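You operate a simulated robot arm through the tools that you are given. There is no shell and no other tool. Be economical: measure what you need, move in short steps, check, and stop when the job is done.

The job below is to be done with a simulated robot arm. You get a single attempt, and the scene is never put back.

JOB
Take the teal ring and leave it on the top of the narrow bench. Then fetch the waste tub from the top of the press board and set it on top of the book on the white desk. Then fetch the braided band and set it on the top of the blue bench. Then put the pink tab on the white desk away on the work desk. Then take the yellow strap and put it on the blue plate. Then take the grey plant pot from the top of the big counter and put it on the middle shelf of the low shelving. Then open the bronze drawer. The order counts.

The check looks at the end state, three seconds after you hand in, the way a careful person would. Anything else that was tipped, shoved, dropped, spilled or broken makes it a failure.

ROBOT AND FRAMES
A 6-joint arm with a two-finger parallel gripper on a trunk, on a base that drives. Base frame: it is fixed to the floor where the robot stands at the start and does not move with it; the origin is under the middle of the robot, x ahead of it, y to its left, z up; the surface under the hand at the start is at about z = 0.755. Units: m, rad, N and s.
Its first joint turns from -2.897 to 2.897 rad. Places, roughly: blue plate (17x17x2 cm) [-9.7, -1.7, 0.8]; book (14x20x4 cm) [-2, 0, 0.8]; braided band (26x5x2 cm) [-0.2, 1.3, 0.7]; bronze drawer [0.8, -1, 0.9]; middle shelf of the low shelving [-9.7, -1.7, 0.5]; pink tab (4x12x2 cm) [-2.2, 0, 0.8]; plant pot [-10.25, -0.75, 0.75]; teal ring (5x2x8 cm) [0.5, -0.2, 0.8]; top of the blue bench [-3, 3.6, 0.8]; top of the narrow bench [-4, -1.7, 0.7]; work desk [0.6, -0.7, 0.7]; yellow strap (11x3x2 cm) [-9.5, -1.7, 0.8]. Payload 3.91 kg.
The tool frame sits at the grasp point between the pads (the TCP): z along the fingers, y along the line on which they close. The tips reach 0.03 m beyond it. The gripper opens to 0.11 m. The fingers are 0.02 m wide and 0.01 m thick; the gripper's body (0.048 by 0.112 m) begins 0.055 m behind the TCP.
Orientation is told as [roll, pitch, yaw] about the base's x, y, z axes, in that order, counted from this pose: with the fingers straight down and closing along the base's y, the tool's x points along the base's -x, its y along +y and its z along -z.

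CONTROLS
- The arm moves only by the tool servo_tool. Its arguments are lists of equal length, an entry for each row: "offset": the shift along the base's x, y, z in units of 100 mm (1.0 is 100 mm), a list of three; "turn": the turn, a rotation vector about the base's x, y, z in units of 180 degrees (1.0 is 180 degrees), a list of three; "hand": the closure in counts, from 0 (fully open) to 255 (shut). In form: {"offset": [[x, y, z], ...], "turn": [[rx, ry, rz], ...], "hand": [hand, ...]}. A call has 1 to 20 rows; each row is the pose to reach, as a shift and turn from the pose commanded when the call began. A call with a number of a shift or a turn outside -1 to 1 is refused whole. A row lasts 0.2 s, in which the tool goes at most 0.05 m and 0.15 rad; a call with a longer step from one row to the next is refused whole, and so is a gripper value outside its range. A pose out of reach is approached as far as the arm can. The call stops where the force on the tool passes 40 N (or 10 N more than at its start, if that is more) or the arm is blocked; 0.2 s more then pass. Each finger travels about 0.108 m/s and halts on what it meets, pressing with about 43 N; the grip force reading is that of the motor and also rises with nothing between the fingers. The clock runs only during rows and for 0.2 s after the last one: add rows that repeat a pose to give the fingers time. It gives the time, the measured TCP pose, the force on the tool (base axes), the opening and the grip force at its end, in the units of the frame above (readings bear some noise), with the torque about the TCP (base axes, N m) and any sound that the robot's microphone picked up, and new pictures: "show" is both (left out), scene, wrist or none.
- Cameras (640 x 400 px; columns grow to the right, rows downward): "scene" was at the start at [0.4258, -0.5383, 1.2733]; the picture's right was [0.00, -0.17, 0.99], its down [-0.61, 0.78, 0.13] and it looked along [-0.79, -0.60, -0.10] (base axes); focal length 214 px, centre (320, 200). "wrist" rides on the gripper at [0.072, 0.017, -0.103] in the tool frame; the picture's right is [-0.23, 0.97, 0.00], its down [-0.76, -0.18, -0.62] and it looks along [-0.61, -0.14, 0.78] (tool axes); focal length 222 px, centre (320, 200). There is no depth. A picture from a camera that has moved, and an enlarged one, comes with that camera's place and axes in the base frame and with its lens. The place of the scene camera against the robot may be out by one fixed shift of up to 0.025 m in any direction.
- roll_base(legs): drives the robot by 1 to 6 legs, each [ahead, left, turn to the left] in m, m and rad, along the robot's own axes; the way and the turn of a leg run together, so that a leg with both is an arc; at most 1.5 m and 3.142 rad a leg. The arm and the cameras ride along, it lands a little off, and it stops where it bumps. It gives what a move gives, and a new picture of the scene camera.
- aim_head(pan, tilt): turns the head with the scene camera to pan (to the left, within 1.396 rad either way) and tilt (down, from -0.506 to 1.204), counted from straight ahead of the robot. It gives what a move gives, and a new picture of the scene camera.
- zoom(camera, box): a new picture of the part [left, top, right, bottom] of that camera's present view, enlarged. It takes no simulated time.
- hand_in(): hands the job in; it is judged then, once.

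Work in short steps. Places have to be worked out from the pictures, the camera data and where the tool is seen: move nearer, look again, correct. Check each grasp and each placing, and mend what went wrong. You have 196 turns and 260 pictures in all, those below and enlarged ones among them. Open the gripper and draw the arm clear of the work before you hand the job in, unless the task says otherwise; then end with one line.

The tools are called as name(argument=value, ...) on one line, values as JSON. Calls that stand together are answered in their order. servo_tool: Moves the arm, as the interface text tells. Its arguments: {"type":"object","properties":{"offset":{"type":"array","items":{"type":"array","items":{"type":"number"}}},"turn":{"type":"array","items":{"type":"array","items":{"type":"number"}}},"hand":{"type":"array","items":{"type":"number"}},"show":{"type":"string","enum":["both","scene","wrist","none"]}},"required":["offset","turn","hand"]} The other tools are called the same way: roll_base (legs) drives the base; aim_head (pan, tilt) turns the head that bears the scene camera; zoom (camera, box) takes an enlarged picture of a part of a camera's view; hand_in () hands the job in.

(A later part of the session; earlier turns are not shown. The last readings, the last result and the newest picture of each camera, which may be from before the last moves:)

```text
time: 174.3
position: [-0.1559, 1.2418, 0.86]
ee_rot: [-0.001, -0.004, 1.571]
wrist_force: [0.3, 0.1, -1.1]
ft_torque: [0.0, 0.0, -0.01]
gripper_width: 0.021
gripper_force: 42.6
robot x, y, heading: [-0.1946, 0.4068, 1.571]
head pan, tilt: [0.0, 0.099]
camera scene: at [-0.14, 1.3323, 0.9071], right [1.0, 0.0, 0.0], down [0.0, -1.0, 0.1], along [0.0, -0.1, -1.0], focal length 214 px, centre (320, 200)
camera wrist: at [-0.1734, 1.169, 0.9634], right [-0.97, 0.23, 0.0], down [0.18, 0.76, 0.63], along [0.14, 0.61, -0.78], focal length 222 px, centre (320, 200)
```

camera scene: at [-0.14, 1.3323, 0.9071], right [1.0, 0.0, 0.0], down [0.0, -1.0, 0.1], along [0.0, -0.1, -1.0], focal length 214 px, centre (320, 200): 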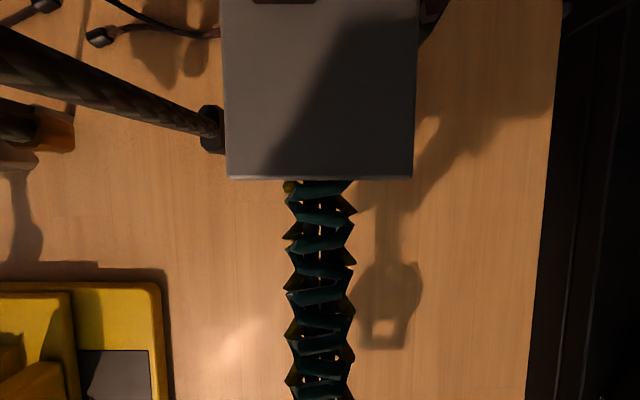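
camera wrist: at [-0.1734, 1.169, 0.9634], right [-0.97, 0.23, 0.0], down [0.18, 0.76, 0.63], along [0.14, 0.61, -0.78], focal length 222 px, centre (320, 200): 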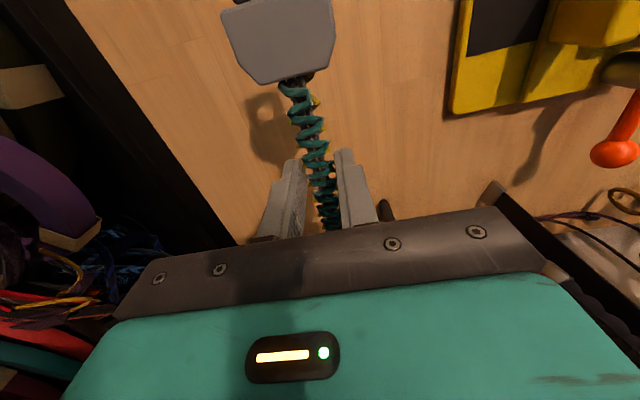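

Band held. I lift away from the straps and retract it near the robot before driving.

servo_tool(offset=[[0, -0.35, 0.3], [0, -0.7, 0.6], [0, -1, 0.9]], turn=[[0, 0, 0], [0, 0, 0], [0, 0, 0]], hand=[255, 255, 255], show="none")

servo_tool(offset=[[0, -0.35, 0.3], [0, -0.7, 0.6], [0, -1, 0.9]], turn=[[0, 0, 0], [0, 0, 0], [0, 0, 0]], hand=[255, 255, 255], show="none")

servo_tool(offset=[[0, -0.35, 0.3], [-0.1, -0.7, 0.6], [-0.3, -1, 0.9]], turn=[[0, 0, 0], [0, 0, 0], [0, 0, 0]], hand=[255, 255, 255], show="none")

roll_base(legs=[[-0.2, 0.52, 0], [0.05, 0.15, 0], [0.3, 0.3, 0], [0.12, 0.25, 0], [0, 1.2, 0], [0, 1.2, 0]])

```text
time: 175.1
position: [-0.1566, 1.1406, 0.9522]
ee_rot: [-0.001, -0.003, 1.57]
wrist_force: [-0.8, 1.6, -2.1]
ft_torque: [-0.07, -0.01, 0.03]
gripper_width: 0.0208
gripper_force: 43.2
robot x, y, heading: [-0.1933, 0.4034, 1.57]
head pan, tilt: [0.0, 0.099]
```

```text
time: 175.9
position: [-0.1562, 1.0437, 1.0392]
ee_rot: [-0.002, -0.005, 1.57]
wrist_force: [1.4, 0.0, -1.9]
ft_torque: [-0.06, -0.01, 0.0]
gripper_width: 0.0208
gripper_force: 43.1
robot x, y, heading: [-0.192, 0.4041, 1.57]
head pan, tilt: [0.0, 0.099]
```

```text
time: 176.7
position: [-0.1863, 0.9432, 1.1331]
ee_rot: [-0.003, -0.004, 1.57]
wrist_force: [-1.1, 0.6, -0.9]
ft_torque: [-0.08, -0.02, -0.06]
gripper_width: 0.0209
gripper_force: 43.5
robot x, y, heading: [-0.1935, 0.4081, 1.571]
head pan, tilt: [0.0, 0.099]
```

```text
time: 186.1
position: [-1.5311, 1.2143, 1.1342]
ee_rot: [-0.005, -0.005, 1.562]
wrist_force: [8.4, -3.9, -2.4]
ft_torque: [0.31, 0.88, -0.86]
gripper_width: 0.0208
gripper_force: 43.3
robot x, y, heading: [-1.5428, 0.6772, 1.572]
head pan, tilt: [0.0, 0.099]
stopped in leg 5: the force on the tool passed its limit at 77 N (the readings are from after the stop); the commanded pose is now the measured one
camera scene: at [-1.5139, 1.3045, 1.1808], right [1.0, -0.01, 0.01], down [-0.01, -1.0, 0.1], along [0.01, -0.1, -1.0], focal length 214 px, centre (320, 200)
```

scene: 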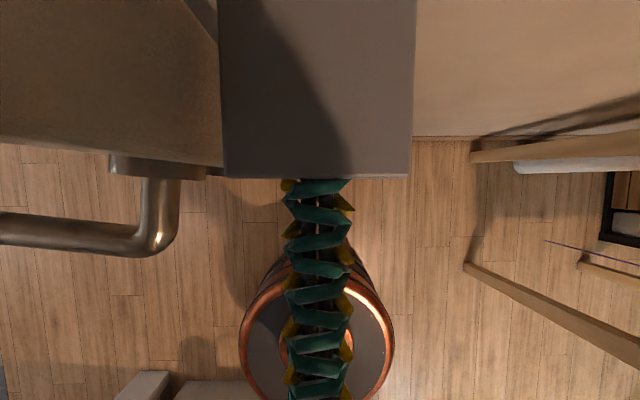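

The band's end touched the open door because the arm was pointing to it. I back off, turn right to face +x (arm trailing), and check the band before continuing backward.

roll_base(legs=[[-0.04, -0.15, 0], [-0.05, -0.05, 0], [0, 0, -1.572]])

servo_tool(offset=[[0, 0, 0]], turn=[[0, 0, 0]], hand=[255], show="wrist")

```text
time: 192.0
position: [-0.8011, 0.5812, 1.133]
ee_rot: [-0.005, -0.007, -0.006]
wrist_force: [-0.5, -0.6, -1.2]
ft_torque: [-0.02, 0.0, -0.01]
gripper_width: 0.0209
gripper_force: 43.1
robot x, y, heading: [-1.3358, 0.5892, 0.011]
head pan, tilt: [0.0, 0.099]
camera scene: at [-0.6843, 0.5706, 1.1807], right [-0.01, -1.0, 0.01], down [-1.0, 0.01, 0.09], along [-0.09, 0.0, -1.0], focal length 214 px, centre (320, 200)
```

scene: 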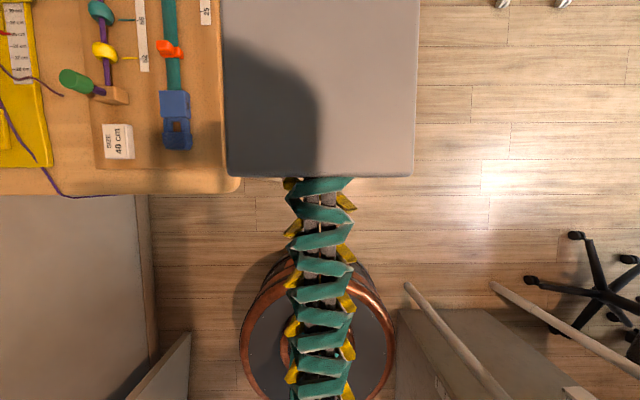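

```text
time: 192.4
position: [-0.8016, 0.5814, 1.1338]
ee_rot: [-0.006, -0.007, -0.007]
wrist_force: [0.2, -0.5, 0.2]
ft_torque: [0.01, -0.01, -0.01]
gripper_width: 0.0208
gripper_force: 43.3
robot x, y, heading: [-1.3396, 0.5909, 0.007]
head pan, tilt: [0.0, 0.099]
camera wrist: at [-0.8741, 0.5996, 1.2366], right [0.23, 0.97, 0.0], down [0.76, -0.18, 0.63], along [0.61, -0.15, -0.78], focal length 222 px, centre (320, 200)
```

wrist: 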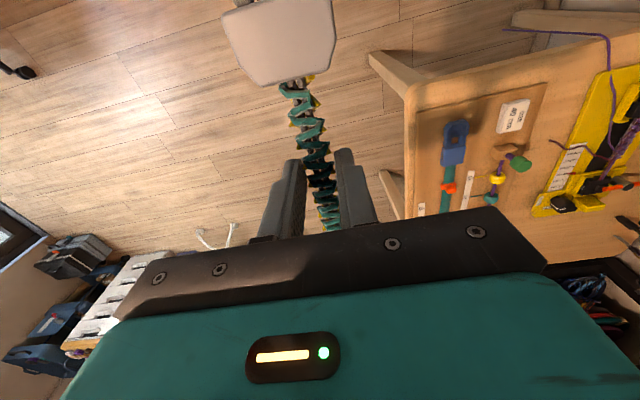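

Band is unchanged in the grip. I drive backward out of the doorway to x≈-3.55, then turn left to face +y toward the blue bench.

roll_base(legs=[[-1.2, 0, 0], [-1.0, 0, 0], [0, 0, 1.571]])

aim_head(pan=0, tilt=-0.5)

aim_head(pan=-1.3, tilt=-0.4)

```text
time: 207.2
position: [-3.5602, 1.1082, 1.1332]
ee_rot: [-0.006, -0.006, 1.586]
wrist_force: [0.5, 0.1, -0.3]
ft_torque: [-0.03, -0.02, 0.02]
gripper_width: 0.0211
gripper_force: 42.6
robot x, y, heading: [-3.5562, 0.5736, 1.601]
head pan, tilt: [0.0, 0.099]
camera scene: at [-3.5464, 1.1978, 1.1807], right [1.0, 0.02, 0.01], down [0.02, -1.0, 0.09], along [0.01, -0.09, -1.0], focal length 214 px, centre (320, 200)
```

scene: 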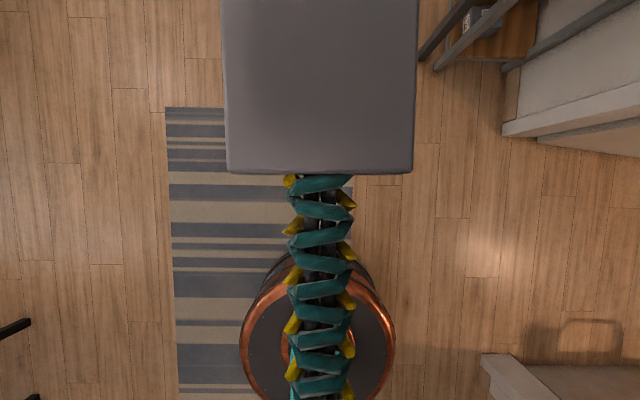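

```text
time: 208.2
position: [-3.5603, 1.1067, 1.1344]
ee_rot: [-0.006, -0.004, 1.586]
wrist_force: [-0.6, -1.0, -0.8]
ft_torque: [-0.03, 0.0, 0.0]
gripper_width: 0.0208
gripper_force: 43.1
robot x, y, heading: [-3.5561, 0.5722, 1.602]
head pan, tilt: [0.0, -0.499]
camera scene: at [-3.5473, 1.2467, 1.2059], right [1.0, 0.02, 0.01], down [0.02, -0.88, -0.48], along [0.0, 0.48, -0.88], focal length 214 px, centre (320, 200)
```

scene: 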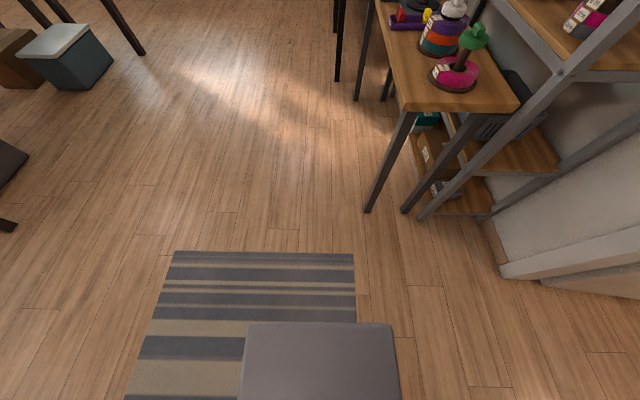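

```text
time: 209.7
position: [-3.5598, 1.109, 1.134]
ee_rot: [-0.006, -0.005, 1.585]
wrist_force: [0.6, -0.1, -1.1]
ft_torque: [-0.01, -0.01, 0.02]
gripper_width: 0.0208
gripper_force: 42.9
robot x, y, heading: [-3.5542, 0.5719, 1.599]
head pan, tilt: [-1.3, -0.4]
camera scene: at [-3.477, 1.2406, 1.2538], right [0.26, 0.0, 0.96], down [0.39, -0.91, -0.11], along [0.88, 0.41, -0.24], focal length 214 px, centre (320, 200)
```

scene: 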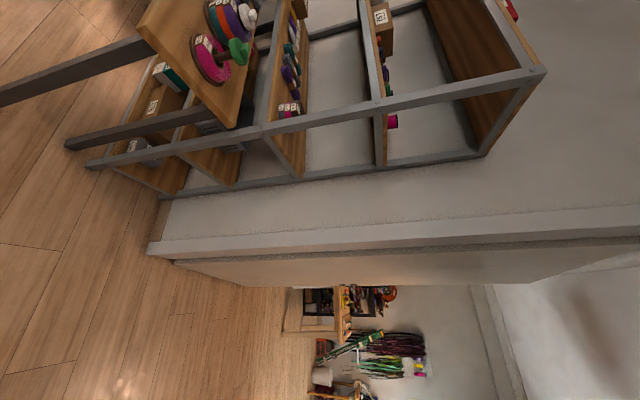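

The wall furniture begins near (-3.3,1.84). I drive along x≈-3.8 in +y, then look right for the blue bench.

roll_base(legs=[[1.0, 0.28, -0.03], [1.2, 0, 0]])

aim_head(pan=-0.8, tilt=-0.5)

```text
time: 220.7
position: [-3.8169, 3.3115, 1.1342]
ee_rot: [-0.003, -0.006, 1.549]
wrist_force: [0.2, -0.1, -0.7]
ft_torque: [-0.03, 0.01, 0.0]
gripper_width: 0.0211
gripper_force: 43.0
robot x, y, heading: [-3.8349, 2.7735, 1.56]
head pan, tilt: [-1.3, -0.4]
camera scene: at [-3.7279, 3.4422, 1.2538], right [0.26, -0.01, 0.97], down [0.35, -0.93, -0.11], along [0.9, 0.37, -0.24], focal length 214 px, centre (320, 200)
```

scene: 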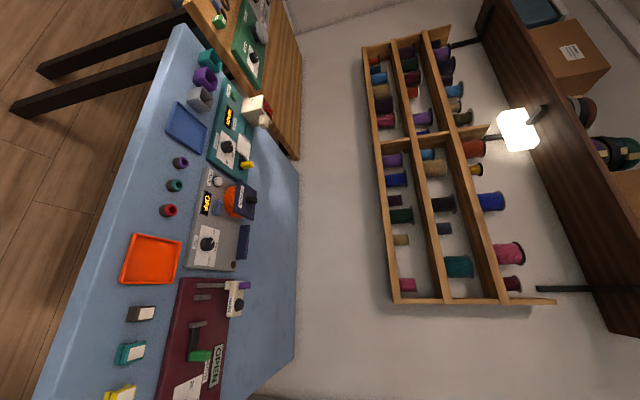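

```text
time: 221.7
position: [-3.8162, 3.3119, 1.134]
ee_rot: [-0.005, -0.005, 1.548]
wrist_force: [0.1, 0.1, -1.0]
ft_torque: [-0.01, 0.0, -0.01]
gripper_width: 0.0211
gripper_force: 43.4
robot x, y, heading: [-3.8314, 2.7747, 1.56]
head pan, tilt: [-0.799, -0.499]
camera scene: at [-3.75, 3.4498, 1.2266], right [0.69, -0.02, 0.72], down [0.33, -0.88, -0.34], along [0.64, 0.47, -0.61], focal length 214 px, centre (320, 200)
```

scene: 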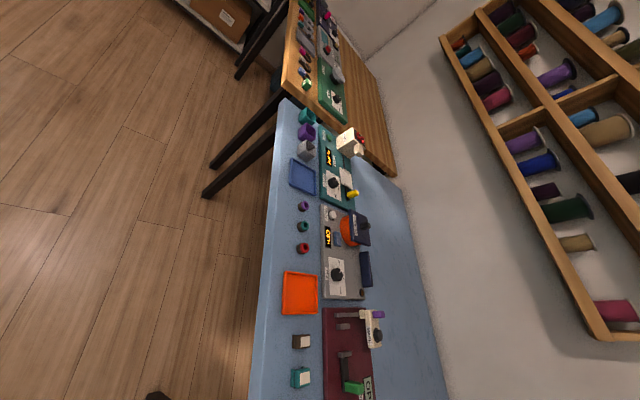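

The light-blue bench spans x≈-3.46..-2.5 with modules in the middle; behind them (x≈-2.88) there's a free strip. I drive to (-3.8,3.5) and turn to face it.

roll_base(legs=[[0.73, -0.02, 0], [0, 0, -1.56]])

aim_head(pan=0, tilt=-0.5)

```text
time: 229.3
position: [-3.2712, 3.5045, 1.1348]
ee_rot: [-0.004, -0.005, 0.02]
wrist_force: [-0.4, -0.1, -1.4]
ft_torque: [0.01, 0.02, -0.01]
gripper_width: 0.0209
gripper_force: 42.9
robot x, y, heading: [-3.808, 3.5018, 0.035]
head pan, tilt: [-0.799, -0.499]
camera scene: at [-3.1043, 3.4507, 1.2266], right [0.01, -0.69, 0.72], down [-0.87, -0.36, -0.34], along [0.5, -0.62, -0.61], focal length 214 px, centre (320, 200)
```

scene: 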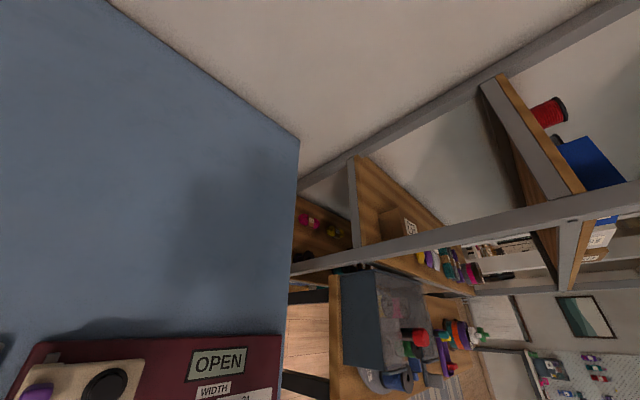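

```text
time: 230.5
position: [-3.2703, 3.5049, 1.1334]
ee_rot: [-0.007, -0.006, 0.02]
wrist_force: [-1.1, 0.2, -1.0]
ft_torque: [0.04, 0.02, -0.02]
gripper_width: 0.0209
gripper_force: 42.9
robot x, y, heading: [-3.8043, 3.4982, 0.038]
head pan, tilt: [0.0, -0.499]
camera scene: at [-3.1051, 3.4987, 1.206], right [0.02, -1.0, 0.01], down [-0.88, -0.02, -0.48], along [0.48, 0.0, -0.88], focal length 214 px, centre (320, 200)
```

scene: 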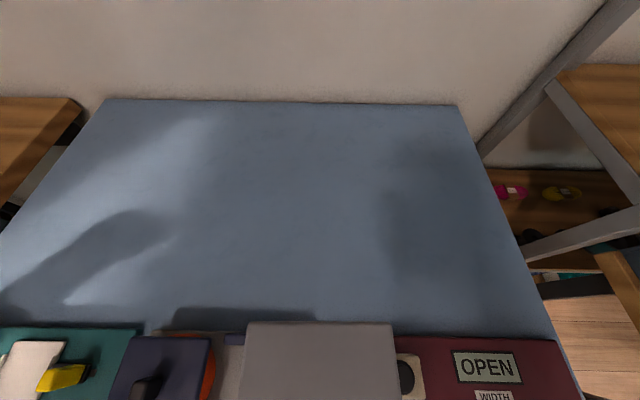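

Plenty of free bench surface behind the modules: x -3.1..-2.6. I extend the band to x≈-2.95, y≈3.5 and lower.

servo_tool(offset=[[0.4, 0, 0], [0.8, 0, 0], [1, 0, 0]], turn=[[0, 0, 0], [0, 0, 0], [0, 0, 0]], hand=[255, 255, 255], show="none")

servo_tool(offset=[[0.4, 0, -0.2], [0.8, 0, -0.4], [1, 0, -0.8]], turn=[[0, 0, 0], [0, 0, 0], [0, 0, 0]], hand=[255, 255, 255], show="none")

servo_tool(offset=[[0.4, 0, -0.2], [0.8, 0, -0.4], [1.0, 0, -0.8], [1, 0, -1]], turn=[[0, 0, 0], [0, 0, 0], [0, 0, 0], [0, 0, 0]], hand=[255, 255, 255, 255])

```text
time: 231.3
position: [-3.1718, 3.5069, 1.1343]
ee_rot: [-0.005, -0.007, 0.02]
wrist_force: [-0.5, 0.4, -0.4]
ft_torque: [0.03, -0.05, 0.03]
gripper_width: 0.0209
gripper_force: 42.8
robot x, y, heading: [-3.8067, 3.502, 0.028]
head pan, tilt: [0.0, -0.499]
```

```text
time: 232.1
position: [-3.0716, 3.507, 1.0542]
ee_rot: [-0.007, -0.007, 0.022]
wrist_force: [0.9, 0.0, -0.1]
ft_torque: [0.0, -0.06, 0.01]
gripper_width: 0.0206
gripper_force: 42.9
robot x, y, heading: [-3.8089, 3.4983, 0.034]
head pan, tilt: [0.0, -0.499]
```

```text
time: 233.1
position: [-2.9702, 3.5064, 0.9549]
ee_rot: [-0.005, -0.006, 0.022]
wrist_force: [-0.9, -0.2, -1.1]
ft_torque: [0.03, -0.01, -0.01]
gripper_width: 0.0209
gripper_force: 43.1
robot x, y, heading: [-3.8085, 3.4993, 0.031]
head pan, tilt: [0.0, -0.499]
camera scene: at [-2.8043, 3.4991, 1.027], right [0.02, -1.0, 0.01], down [-0.88, -0.02, -0.48], along [0.48, 0.01, -0.88], focal length 214 px, centre (320, 200)
camera wrist: at [-3.0436, 3.522, 1.0577], right [0.21, 0.98, 0.0], down [0.76, -0.16, 0.63], along [0.61, -0.13, -0.78], focal length 222 px, centre (320, 200)
```

scene: 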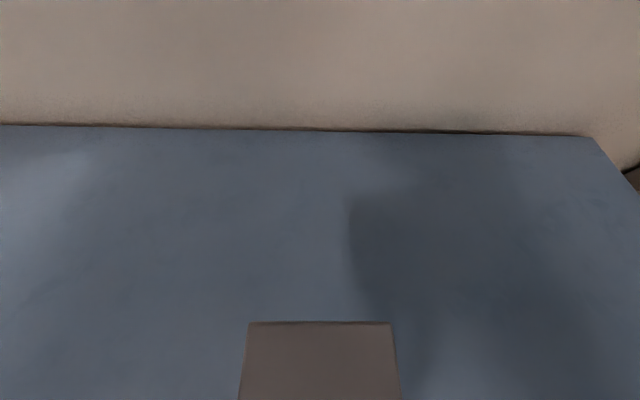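
wrist: 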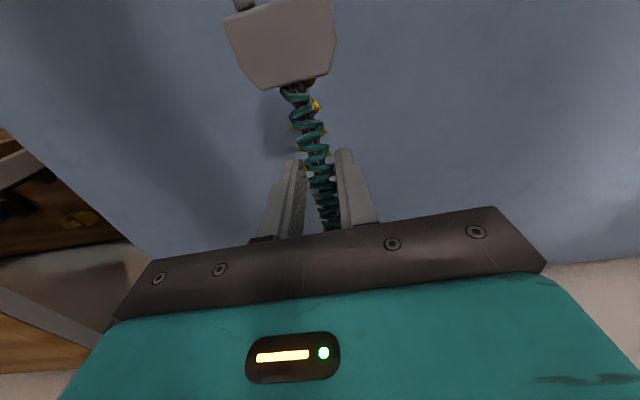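

Surface under the band is clear; I shift 3 cm further back and lower to contact.

servo_tool(offset=[[0.3, 0, -0.35], [0.3, 0, -0.7], [0.3, 0, -0.9]], turn=[[0, 0, 0], [0, 0, 0], [0, 0, 0]], hand=[255, 255, 255], show="none")

servo_tool(offset=[[0, 0, -0.07], [0, 0, -0.14], [0, 0, -0.21], [0, 0, -0.28], [0, 0, -0.35], [0, 0, -0.42], [0, 0, -0.49], [0, 0, -0.56], [0, 0, -0.63], [0, 0, -0.7], [0, 0, -0.77], [0, 0, -0.84]], turn=[[0, 0, 0], [0, 0, 0], [0, 0, 0], [0, 0, 0], [0, 0, 0], [0, 0, 0], [0, 0, 0], [0, 0, 0], [0, 0, 0], [0, 0, 0], [0, 0, 0], [0, 0, 0]], hand=[255, 255, 255, 255, 255, 255, 255, 255, 255, 255, 255, 255], show="wrist")

```text
time: 233.9
position: [-2.9406, 3.5069, 0.8641]
ee_rot: [-0.006, -0.005, 0.023]
wrist_force: [-0.2, 0.2, -0.9]
ft_torque: [0.0, -0.01, -0.01]
gripper_width: 0.0211
gripper_force: 43.1
robot x, y, heading: [-3.8085, 3.4991, 0.034]
head pan, tilt: [0.0, -0.499]
```

```text
time: 235.3
position: [-2.9383, 3.5064, 0.8307]
ee_rot: [-0.004, -0.015, 0.022]
wrist_force: [-5.1, 0.9, 9.2]
ft_torque: [0.19, 0.44, 0.12]
gripper_width: 0.0208
gripper_force: 43.4
robot x, y, heading: [-3.8069, 3.5023, 0.033]
head pan, tilt: [0.0, -0.499]
stopped in row 6: the force on the tool passed its limit at 52 N (the readings are from after the stop); the commanded pose is now the measured one
camera wrist: at [-3.0144, 3.5221, 0.9325], right [0.21, 0.98, 0.0], down [0.76, -0.16, 0.64], along [0.62, -0.13, -0.77], focal length 222 px, centre (320, 200)
```

wrist: 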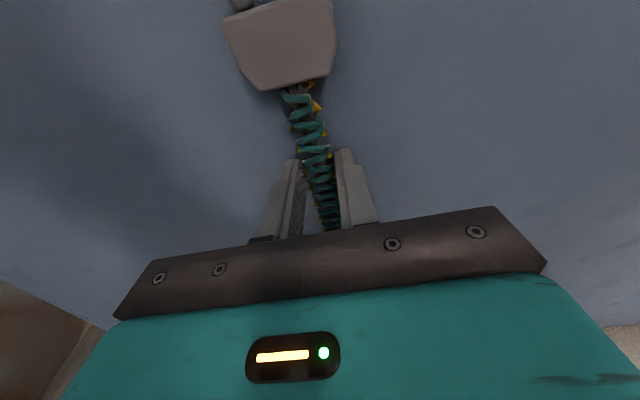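

Contact. Release, rise and check.

servo_tool(offset=[[0, 0, 0], [0, 0, 0], [0, 0, 0], [0, 0, 0.2], [0, 0, 0.6], [0, 0, 1]], turn=[[0, 0, 0], [0, 0, 0], [0, 0, 0], [0, 0, 0], [0, 0, 0], [0, 0, 0]], hand=[200, 120, 120, 120, 120, 120], show="none")

servo_tool(offset=[[-0.3, 0, 0.3], [-0.6, 0, 0.6], [-0.9, 0, 0.9], [-1, 0, 1]], turn=[[0, 0, 0], [0, 0, 0], [0, 0, 0], [0, 0, 0]], hand=[120, 120, 120, 120], show="both")

```text
time: 236.7
position: [-2.9401, 3.5058, 0.9277]
ee_rot: [-0.005, -0.012, 0.021]
wrist_force: [-0.2, 0.7, -0.2]
ft_torque: [-0.02, 0.03, 0.0]
gripper_width: 0.0582
gripper_force: 0.1
robot x, y, heading: [-3.8078, 3.5028, 0.032]
head pan, tilt: [0.0, -0.499]
```

```text
time: 237.7
position: [-3.0415, 3.5069, 1.0293]
ee_rot: [-0.007, -0.013, 0.019]
wrist_force: [0.1, -0.5, 0.6]
ft_torque: [0.0, 0.06, -0.01]
gripper_width: 0.0581
gripper_force: 0.0
robot x, y, heading: [-3.8054, 3.4983, 0.032]
head pan, tilt: [0.0, -0.499]
camera scene: at [-2.8764, 3.4993, 1.1028], right [0.02, -1.0, 0.01], down [-0.87, -0.02, -0.49], along [0.49, 0.01, -0.87], focal length 214 px, centre (320, 200)
camera wrist: at [-3.116, 3.5221, 1.132], right [0.21, 0.98, 0.0], down [0.76, -0.16, 0.63], along [0.62, -0.13, -0.77], focal length 222 px, centre (320, 200)
```

scene: 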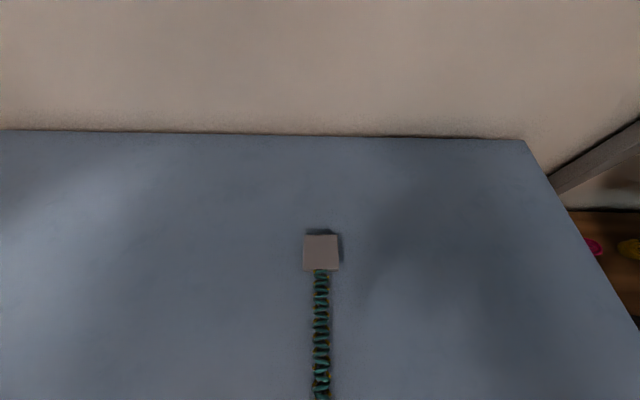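
wrist: 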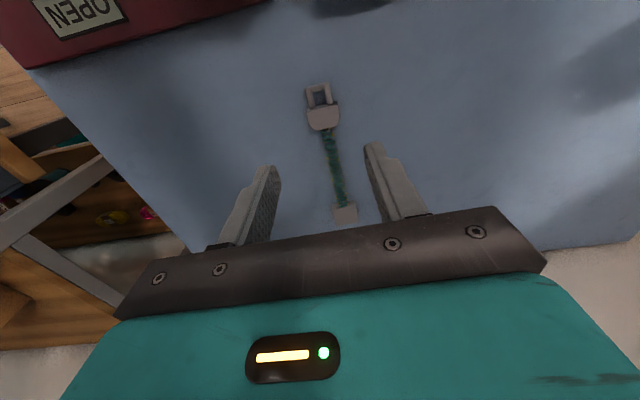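

Band lies on the blue bench. Now back to the white desk for the pink tab: retract and pitch the arm, then drive back to the doorway.

servo_tool(offset=[[-0.35, 0, 0.2], [-0.7, 0, 0.4], [-1, 0, 0.6]], turn=[[0, 0, 0], [0, 0, 0], [0, 0, 0]], hand=[120, 120, 120], show="none")

servo_tool(offset=[[-0.12, 0, 0.07], [-0.25, 0, 0.14], [-0.37, 0, 0.21], [-0.5, 0, 0.28], [-0.62, 0, 0.35], [-0.75, 0, 0.42], [-0.87, 0, 0.5], [-1, 0, 0.5]], turn=[[0.001, -0.045, 0], [0.002, -0.09, 0], [0.003, -0.135, 0], [0.004, -0.18, 0], [0.005, -0.225, 0], [0.006, -0.27, 0], [0.007, -0.315, 0], [0.007, -0.333, 0]], hand=[120, 120, 120, 120, 120, 120, 120, 120], show="none")

servo_tool(offset=[[-0.3, 0, 0], [-0.6, 0, 0], [-0.8, 0, 0]], turn=[[0, 0, 0], [0, 0, 0], [0, 0, 0]], hand=[120, 120, 120], show="none")

aim_head(pan=0, tilt=-0.2)

roll_base(legs=[[-0.1, 0, 0], [0, 0, -1.6], [1.4, 0, 0], [1.4, 0, 0], [0, 0, 1.571]])

```text
time: 238.5
position: [-3.1407, 3.5076, 1.0904]
ee_rot: [-0.004, -0.013, 0.021]
wrist_force: [-0.3, 0.2, -0.8]
ft_torque: [-0.02, 0.06, -0.02]
gripper_width: 0.0581
gripper_force: 0.0
robot x, y, heading: [-3.8068, 3.4958, 0.038]
head pan, tilt: [0.0, -0.499]
```

```text
time: 240.3
position: [-3.2407, 3.507, 1.1389]
ee_rot: [-0.005, -1.06, 0.022]
wrist_force: [0.6, 0.5, 0.1]
ft_torque: [0.01, -0.01, -0.04]
gripper_width: 0.0581
gripper_force: 0.1
robot x, y, heading: [-3.806, 3.4979, 0.03]
head pan, tilt: [0.0, -0.499]
```

```text
time: 241.1
position: [-3.3191, 3.5068, 1.1377]
ee_rot: [-0.005, -1.059, 0.021]
wrist_force: [1.0, 0.0, 0.3]
ft_torque: [-0.02, -0.01, 0.0]
gripper_width: 0.0582
gripper_force: 0.0
robot x, y, heading: [-3.8026, 3.4964, 0.031]
head pan, tilt: [0.0, -0.499]
```

```text
time: 241.9
position: [-3.3186, 3.5072, 1.1379]
ee_rot: [-0.006, -1.059, 0.02]
wrist_force: [-0.3, -0.7, 0.5]
ft_torque: [0.03, 0.02, 0.01]
gripper_width: 0.0581
gripper_force: 0.1
robot x, y, heading: [-3.8036, 3.5001, 0.034]
head pan, tilt: [0.0, -0.201]
camera scene: at [-3.2815, 3.4969, 1.2811], right [0.02, -1.0, 0.0], down [-0.3, -0.01, -0.95], along [0.95, 0.01, -0.3], focal length 214 px, centre (320, 200)
```

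scene: 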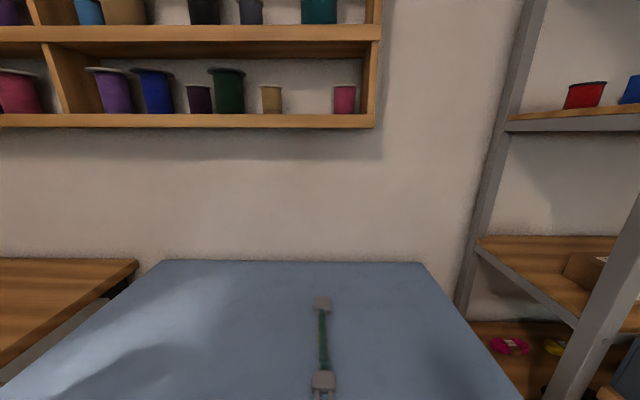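

```text
time: 263.8
position: [-3.3854, 0.7041, 1.1383]
ee_rot: [-0.005, -1.058, -0.002]
wrist_force: [0.0, -0.6, -0.8]
ft_torque: [-0.02, 0.05, 0.0]
gripper_width: 0.0583
gripper_force: 0.1
robot x, y, heading: [-3.8717, 0.7073, 0.008]
head pan, tilt: [0.0, -0.201]
camera scene: at [-3.3473, 0.6937, 1.2811], right [-0.01, -1.0, 0.0], down [-0.31, 0.0, -0.95], along [0.95, -0.01, -0.31], focal length 214 px, centre (320, 200)
```

scene: 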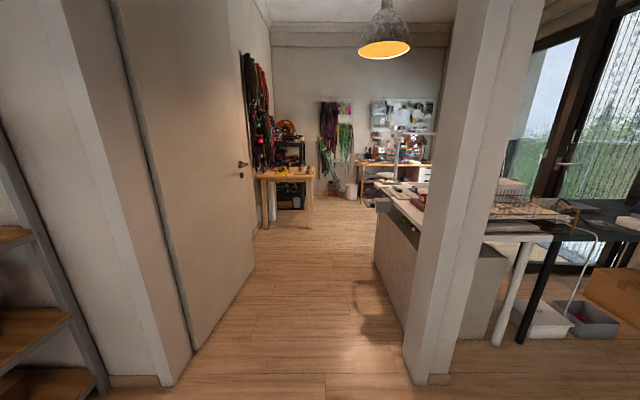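

Doorway ahead. I drive in to (-2.22,0.62) and turn to face the desk near the pink tab.

roll_base(legs=[[1.0, -0.05, -0.008], [0.65, -0.03, 0], [0, 0, -1.571]])

servo_tool(offset=[[0, 0, 0], [0, 0, 0], [0, 0, 0], [0, 0, 0], [0, 0, 0], [0, 0, 0], [0, 0, 0], [0, 0, 0]], turn=[[0.045, 0, 0], [0.09, 0, 0], [0.135, 0, 0], [0.18, 0, 0], [0.225, 0, 0], [0.27, 0, 0], [0.315, 0, 0], [0.337, 0, 0]], hand=[100, 100, 100, 100, 100, 100, 100, 100], show="both")

```text
time: 276.0
position: [-2.2566, 0.1326, 1.1372]
ee_rot: [-0.005, -1.059, -1.604]
wrist_force: [-0.1, 0.2, 0.2]
ft_torque: [0.0, 0.0, 0.02]
gripper_width: 0.0583
gripper_force: 0.0
robot x, y, heading: [-2.2401, 0.6159, -1.591]
head pan, tilt: [0.0, -0.201]
camera scene: at [-2.2428, 0.1003, 1.2811], right [-1.0, 0.04, 0.0], down [0.01, 0.31, -0.95], along [-0.04, -0.95, -0.31], focal length 214 px, centre (320, 200)
```

scene: 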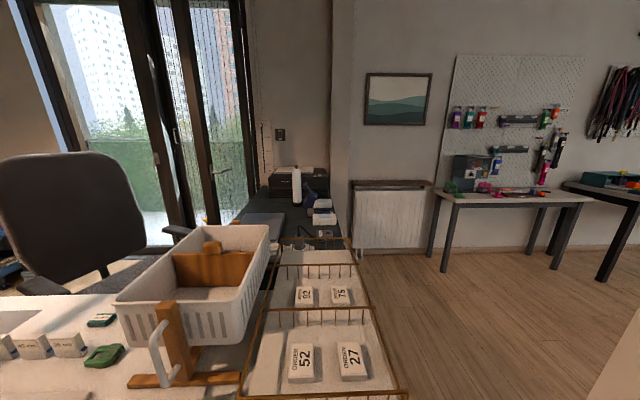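

```text
time: 277.8
position: [-2.2572, 0.132, 1.1385]
ee_rot: [-0.034, 0.0, -1.586]
wrist_force: [-0.4, 0.6, 0.6]
ft_torque: [-0.02, -0.01, 0.0]
gripper_width: 0.0669
gripper_force: 0.0
robot x, y, heading: [-2.2379, 0.618, -1.59]
head pan, tilt: [0.0, -0.201]
camera scene: at [-2.242, -0.0062, 1.194], right [-1.0, 0.02, 0.04], down [0.01, 0.98, -0.2], along [-0.04, -0.2, -0.98], focal length 214 px, centre (320, 200)
camera wrist: at [-2.2361, 0.2037, 1.2416], right [0.97, -0.24, -0.03], down [-0.17, -0.76, 0.63], along [-0.18, -0.6, -0.78], focal length 222 px, centre (320, 200)
```

scene: 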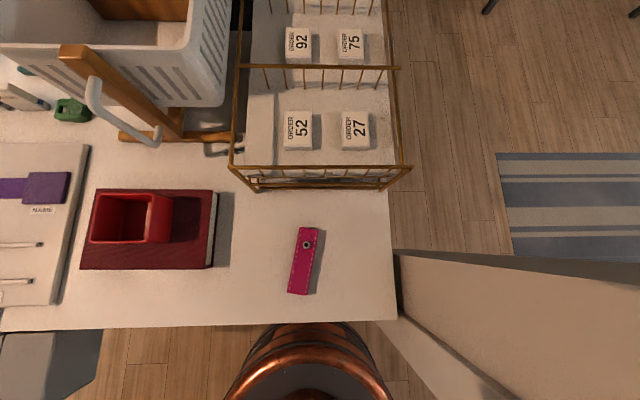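
wrist: 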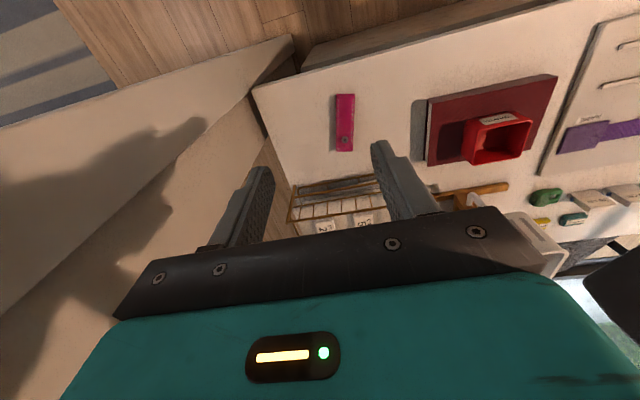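

The pink tab's center ≈(-2.243,0.038), tilted ~0.22 rad. I align over it and descend to check.

servo_tool(offset=[[0.05, -0.3, -0.3], [0.1, -0.6, -0.6], [0.14, -0.9, -0.9], [0.14, -0.94, -1]], turn=[[0, -0.006, -0.034], [0, -0.011, -0.066], [0, -0.011, -0.068], [0, -0.011, -0.068]], hand=[100, 100, 100, 100], show="none")

servo_tool(offset=[[0, 0, -0.4], [0, 0, -0.8], [0, 0, -1]], turn=[[0, 0, 0], [0, 0, 0], [0, 0, 0]], hand=[100, 100, 100])

```text
time: 278.8
position: [-2.2453, 0.0384, 1.0387]
ee_rot: [-0.001, 0.003, -1.801]
wrist_force: [-0.5, 0.1, -0.7]
ft_torque: [-0.01, 0.0, -0.02]
gripper_width: 0.0668
gripper_force: 0.0
robot x, y, heading: [-2.2426, 0.6197, -1.594]
head pan, tilt: [0.0, -0.201]
```

```text
time: 279.6
position: [-2.2439, 0.0383, 0.9385]
ee_rot: [-0.002, 0.002, -1.801]
wrist_force: [-0.3, 0.6, -0.8]
ft_torque: [0.0, 0.03, -0.05]
gripper_width: 0.0669
gripper_force: 0.0
robot x, y, heading: [-2.24, 0.6202, -1.596]
head pan, tilt: [0.0, -0.201]
camera scene: at [-2.2574, -0.0969, 0.9934], right [-0.97, 0.23, 0.0], down [0.22, 0.95, -0.2], along [-0.05, -0.19, -0.98], focal length 214 px, centre (320, 200)
camera wrist: at [-2.2116, 0.1041, 1.0421], right [0.9, -0.44, 0.0], down [-0.35, -0.7, 0.62], along [-0.28, -0.56, -0.78], focal length 222 px, centre (320, 200)
```

scene: 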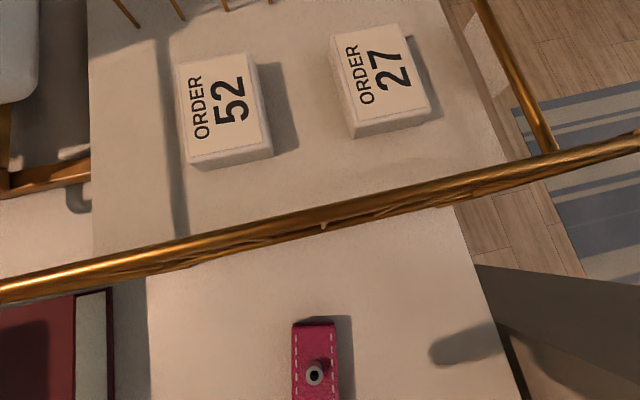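
wrist: 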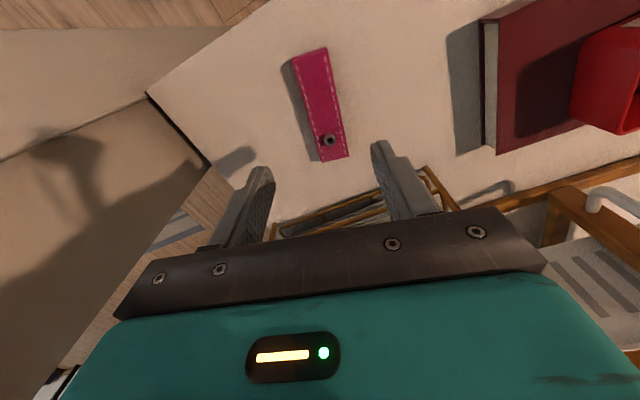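

Well aligned. Desk top ≈0.772 (from the book contact), so I descend to tcp z≈0.806 and close.

servo_tool(offset=[[0, -0.05, -0.4], [0, -0.05, -0.8], [0, -0.05, -1]], turn=[[0, 0, 0], [0, 0, 0], [0, 0, 0]], hand=[100, 100, 100], show="none")

servo_tool(offset=[[0, 0, -0.2], [0, 0, -0.32]], turn=[[0, 0, 0], [0, 0, 0]], hand=[100, 100], show="wrist")

```text
time: 280.2
position: [-2.2477, 0.0305, 0.8646]
ee_rot: [0.0, -0.007, -1.801]
wrist_force: [0.3, 9.6, 15.6]
ft_torque: [-2.25, -0.14, -0.04]
gripper_width: 0.0668
gripper_force: 0.1
robot x, y, heading: [-2.2422, 0.623, -1.596]
head pan, tilt: [0.0, -0.201]
stopped in row 3: the force on the tool passed its limit at 107 N (the readings are from after the stop); the commanded pose is now the measured one
```

```text
time: 280.5
position: [-2.2469, 0.0292, 0.8629]
ee_rot: [0.001, -0.017, -1.801]
wrist_force: [0.2, 9.8, 15.8]
ft_torque: [-2.49, -0.12, 0.05]
gripper_width: 0.0668
gripper_force: 0.0
robot x, y, heading: [-2.2394, 0.6227, -1.592]
head pan, tilt: [0.0, -0.201]
stopped in row 1: the force on the tool passed its limit at 56 N (the readings are from after the stop); the commanded pose is now the measured one
camera wrist: at [-2.2149, 0.0974, 0.9654], right [0.9, -0.44, 0.01], down [-0.35, -0.69, 0.64], along [-0.28, -0.57, -0.77], focal length 222 px, centre (320, 200)
```

wrist: 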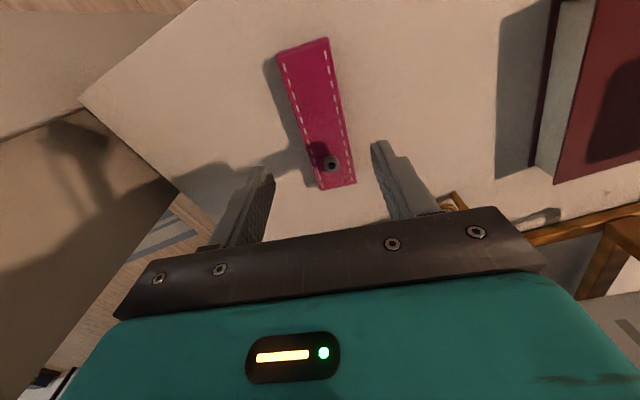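

Something ahead of the tool was touched – the torque says ~0.12 m forward, 5 cm up: the scene camera head meets the wire basket's rail. I rise, and inspect the basket.

servo_tool(offset=[[0, 0.05, 0.2], [0, 0.1, 0.6], [0, 0.2, 1]], turn=[[0, 0, 0], [0, 0, 0], [0, 0, 0]], hand=[100, 100, 100], show="scene")

servo_tool(offset=[[0, 0.3, 0.4], [0, 0.6, 0.8], [0, 0.9, 1]], turn=[[0, 0, 0], [0, 0, 0], [0, 0, 0]], hand=[100, 100, 100], show="scene")

```text
time: 281.3
position: [-2.2475, 0.0482, 0.9607]
ee_rot: [0.0, -0.013, -1.801]
wrist_force: [0.2, -0.9, 0.0]
ft_torque: [0.04, -0.02, 0.03]
gripper_width: 0.067
gripper_force: 0.1
robot x, y, heading: [-2.2401, 0.621, -1.593]
head pan, tilt: [0.0, -0.201]
camera scene: at [-2.2607, -0.0855, 1.0174], right [-0.97, 0.23, 0.0], down [0.22, 0.95, -0.21], along [-0.05, -0.21, -0.98], focal length 214 px, centre (320, 200)
```

scene: 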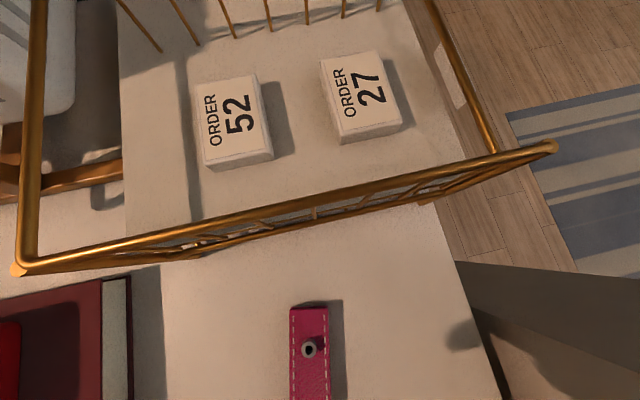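

```text
time: 282.1
position: [-2.2465, 0.1361, 1.0595]
ee_rot: [0.002, -0.011, -1.8]
wrist_force: [0.1, 0.0, -0.9]
ft_torque: [0.04, -0.01, 0.0]
gripper_width: 0.067
gripper_force: 0.1
robot x, y, heading: [-2.24, 0.6175, -1.593]
head pan, tilt: [0.0, -0.201]
camera scene: at [-2.2605, 0.0018, 1.1169], right [-0.97, 0.23, 0.0], down [0.22, 0.95, -0.21], along [-0.05, -0.21, -0.98], focal length 214 px, centre (320, 200)
```

scene: 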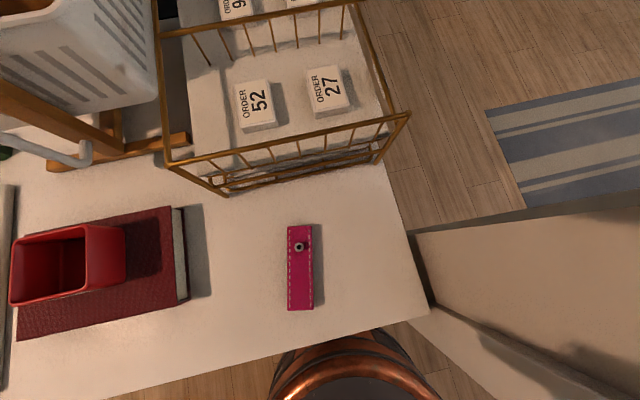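

The basket looks unmoved. I fold the head (tilt 1.2, camera tucked into the hand) and redo the descent watching the wrist view.

aim_head(pan=0, tilt=1.2)

servo_tool(offset=[[0.03, -0.35, -0.3], [0.03, -0.7, -0.6], [0.03, -1, -0.9], [0.03, -1, -1]], turn=[[0.0034, 0, 0], [0.0034, 0, 0], [0.0034, 0, 0], [0.0034, 0, 0]], hand=[100, 100, 100, 100], show="none")

servo_tool(offset=[[0, 0, -0.25], [0, 0, -0.5], [0, 0, -0.75], [0, 0, -1]], turn=[[0, 0, 0], [0, 0, 0], [0, 0, 0], [0, 0, 0]], hand=[100, 100, 100, 100], show="wrist")

```text
time: 283.6
position: [-2.247, 0.136, 1.0591]
ee_rot: [0.002, -0.012, -1.802]
wrist_force: [-0.5, 0.7, 0.3]
ft_torque: [0.05, 0.02, 0.0]
gripper_width: 0.0666
gripper_force: 0.0
robot x, y, heading: [-2.2432, 0.6205, -1.594]
head pan, tilt: [0.0, 1.201]
camera scene: at [-2.2337, 0.1162, 1.1427], right [-0.97, 0.23, 0.0], down [0.08, 0.37, 0.93], along [0.21, 0.9, -0.38], focal length 214 px, centre (320, 200)
```

scene: 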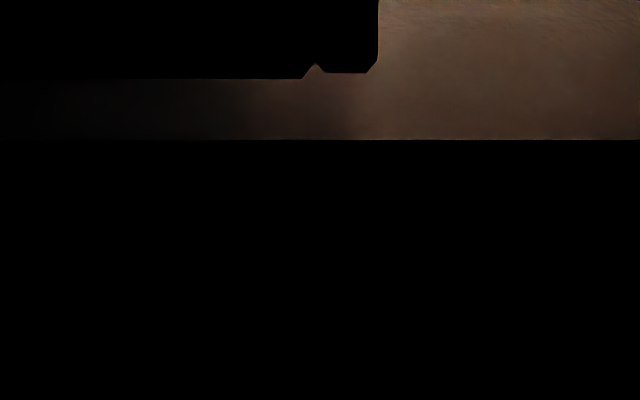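

```text
time: 284.6
position: [-2.2447, 0.0391, 0.9617]
ee_rot: [0.001, -0.005, -1.8]
wrist_force: [-0.2, -0.2, 0.5]
ft_torque: [0.01, 0.01, 0.0]
gripper_width: 0.0668
gripper_force: 0.1
robot x, y, heading: [-2.2383, 0.6198, -1.589]
head pan, tilt: [0.0, 1.201]
```

```text
time: 285.6
position: [-2.2425, 0.0383, 0.86]
ee_rot: [0.0, -0.004, -1.801]
wrist_force: [-0.4, -0.2, -0.3]
ft_torque: [-0.02, -0.03, -0.02]
gripper_width: 0.067
gripper_force: 0.1
robot x, y, heading: [-2.2397, 0.625, -1.594]
head pan, tilt: [0.0, 1.201]
camera wrist: at [-2.2097, 0.1052, 0.9642], right [0.9, -0.44, 0.0], down [-0.35, -0.7, 0.63], along [-0.28, -0.56, -0.78], focal length 222 px, centre (320, 200)
```

wrist: 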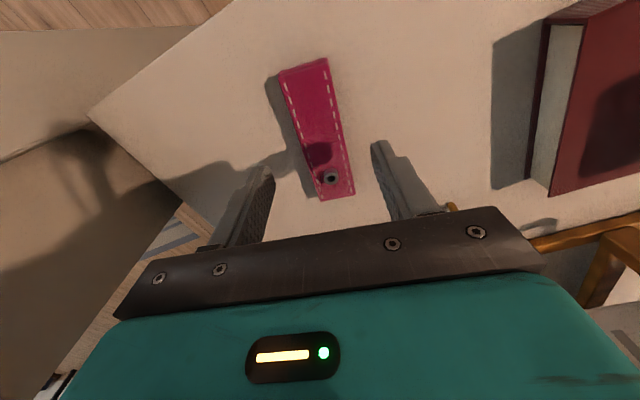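

No contact this time. Down to grasp height, close and lift.

servo_tool(offset=[[0, -0.04, -0.2], [0, -0.06, -0.4], [0, -0.06, -0.53], [0, -0.06, -0.53], [0, -0.06, -0.53], [0, -0.06, -0.53], [0, -0.06, -0.53]], turn=[[0, 0, 0], [0, 0, 0], [0, 0, 0], [0, 0, 0], [0, 0, 0], [0, 0, 0], [0, 0, 0]], hand=[100, 100, 100, 180, 255, 255, 255], show="wrist")

servo_tool(offset=[[0, 0.05, 0.3], [0, 0.15, 0.65], [0, 0.3, 1]], turn=[[0, 0, 0], [0, 0, 0], [0, 0, 0]], hand=[255, 255, 255], show="wrist")

```text
time: 287.2
position: [-2.2432, 0.033, 0.8093]
ee_rot: [-0.001, -0.005, -1.802]
wrist_force: [-1.5, -3.4, 24.0]
ft_torque: [0.11, -0.02, 0.04]
gripper_width: 0.0347
gripper_force: 43.4
robot x, y, heading: [-2.2375, 0.623, -1.596]
head pan, tilt: [0.0, 1.201]
camera wrist: at [-2.2105, 0.1, 0.9132], right [0.9, -0.44, 0.0], down [-0.35, -0.7, 0.63], along [-0.28, -0.56, -0.78], focal length 222 px, centre (320, 200)
```

wrist: 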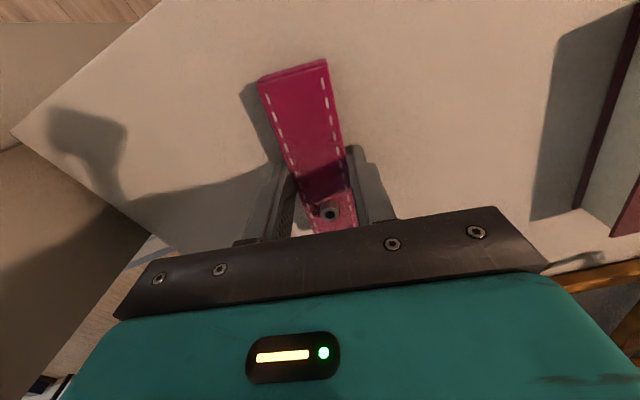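

```text
time: 288.1
position: [-2.2437, 0.0623, 0.9087]
ee_rot: [-0.001, -0.001, -1.802]
wrist_force: [-0.1, 0.2, 0.0]
ft_torque: [0.05, 0.02, 0.0]
gripper_width: 0.0349
gripper_force: 43.0
robot x, y, heading: [-2.2388, 0.6209, -1.593]
head pan, tilt: [0.0, 1.201]
camera wrist: at [-2.2109, 0.1286, 1.0121], right [0.9, -0.44, 0.0], down [-0.35, -0.7, 0.62], along [-0.28, -0.56, -0.78], focal length 222 px, centre (320, 200)
```

wrist: 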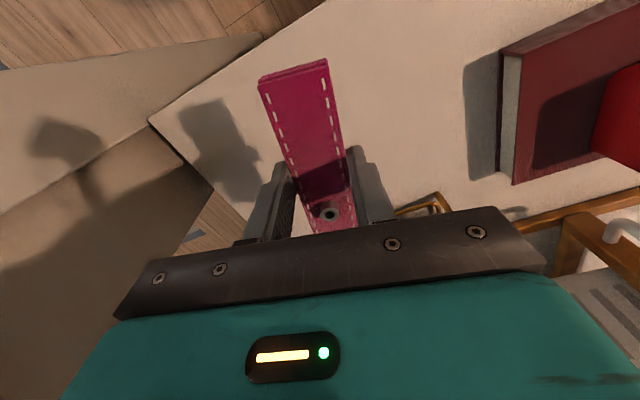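

Tab held. I raise and retract it, tilt the head for view, and drive back to the work desk.

servo_tool(offset=[[0, 0.25, 0.35], [0, 0.5, 0.7], [0, 0.7, 1]], turn=[[0, 0, 0.03], [0, 0, 0.06], [0, 0, 0.067]], hand=[255, 255, 255], show="none")

servo_tool(offset=[[0, 0, 0.35], [0, 0, 0.7], [0, 0, 1]], turn=[[0, 0, 0], [0, 0, 0], [0, 0, 0]], hand=[255, 255, 255], show="none")

roll_base(legs=[[0, 0, 1.59], [0.85, 0, 0], [0.32, -0.18, 0], [0.35, -0.25, 0], [0.4, -0.3, 0]])

aim_head(pan=0, tilt=-0.3)

```text
time: 288.9
position: [-2.2444, 0.1308, 1.0102]
ee_rot: [0.0, -0.002, -1.591]
wrist_force: [0.1, -0.3, 0.6]
ft_torque: [0.02, -0.01, 0.0]
gripper_width: 0.0345
gripper_force: 42.9
robot x, y, heading: [-2.2413, 0.6199, -1.594]
head pan, tilt: [0.0, 1.201]
```

```text
time: 289.6
position: [-2.2455, 0.132, 1.1078]
ee_rot: [0.002, -0.004, -1.592]
wrist_force: [0.4, -0.6, -0.2]
ft_torque: [-0.01, -0.04, -0.01]
gripper_width: 0.0345
gripper_force: 43.0
robot x, y, heading: [-2.2401, 0.6222, -1.597]
head pan, tilt: [0.0, 1.201]
```

```text
time: 304.8
position: [0.172, -0.1113, 1.1082]
ee_rot: [0.0, -0.004, -0.003]
wrist_force: [0.4, -0.1, 0.1]
ft_torque: [0.03, 0.02, 0.0]
gripper_width: 0.0347
gripper_force: 42.7
robot x, y, heading: [-0.3171, -0.112, -0.006]
head pan, tilt: [0.0, 1.201]
camera scene: at [0.1978, -0.1216, 1.1904], right [0.0, -1.0, 0.0], down [-0.37, 0.0, 0.93], along [-0.93, 0.0, -0.37], focal length 214 px, centre (320, 200)
```

scene: 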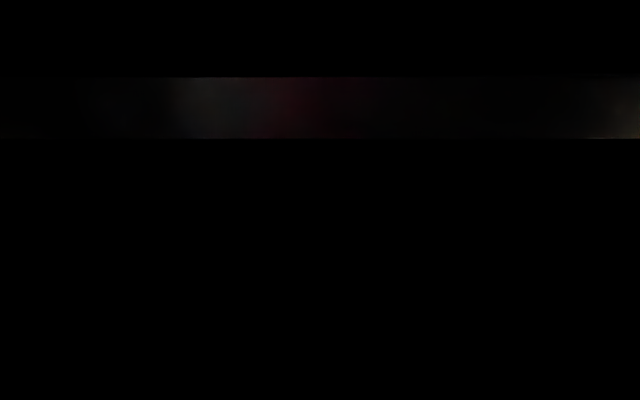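

```text
time: 306.4
position: [0.1721, -0.1107, 1.1087]
ee_rot: [0.0, -0.002, -0.003]
wrist_force: [-0.2, -0.2, -1.0]
ft_torque: [-0.03, 0.0, 0.06]
gripper_width: 0.0347
gripper_force: 42.5
robot x, y, heading: [-0.3168, -0.1147, -0.005]
head pan, tilt: [0.0, -0.3]
camera scene: at [0.3232, -0.122, 1.1682], right [0.0, -1.0, 0.0], down [-0.95, 0.0, -0.3], along [0.3, 0.0, -0.95], focal length 214 px, centre (320, 200)
```

scene: 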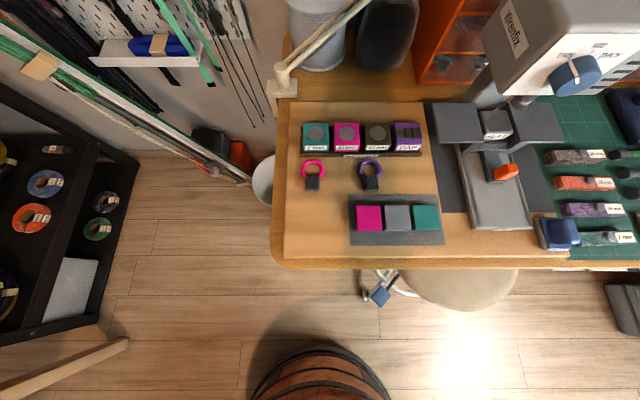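

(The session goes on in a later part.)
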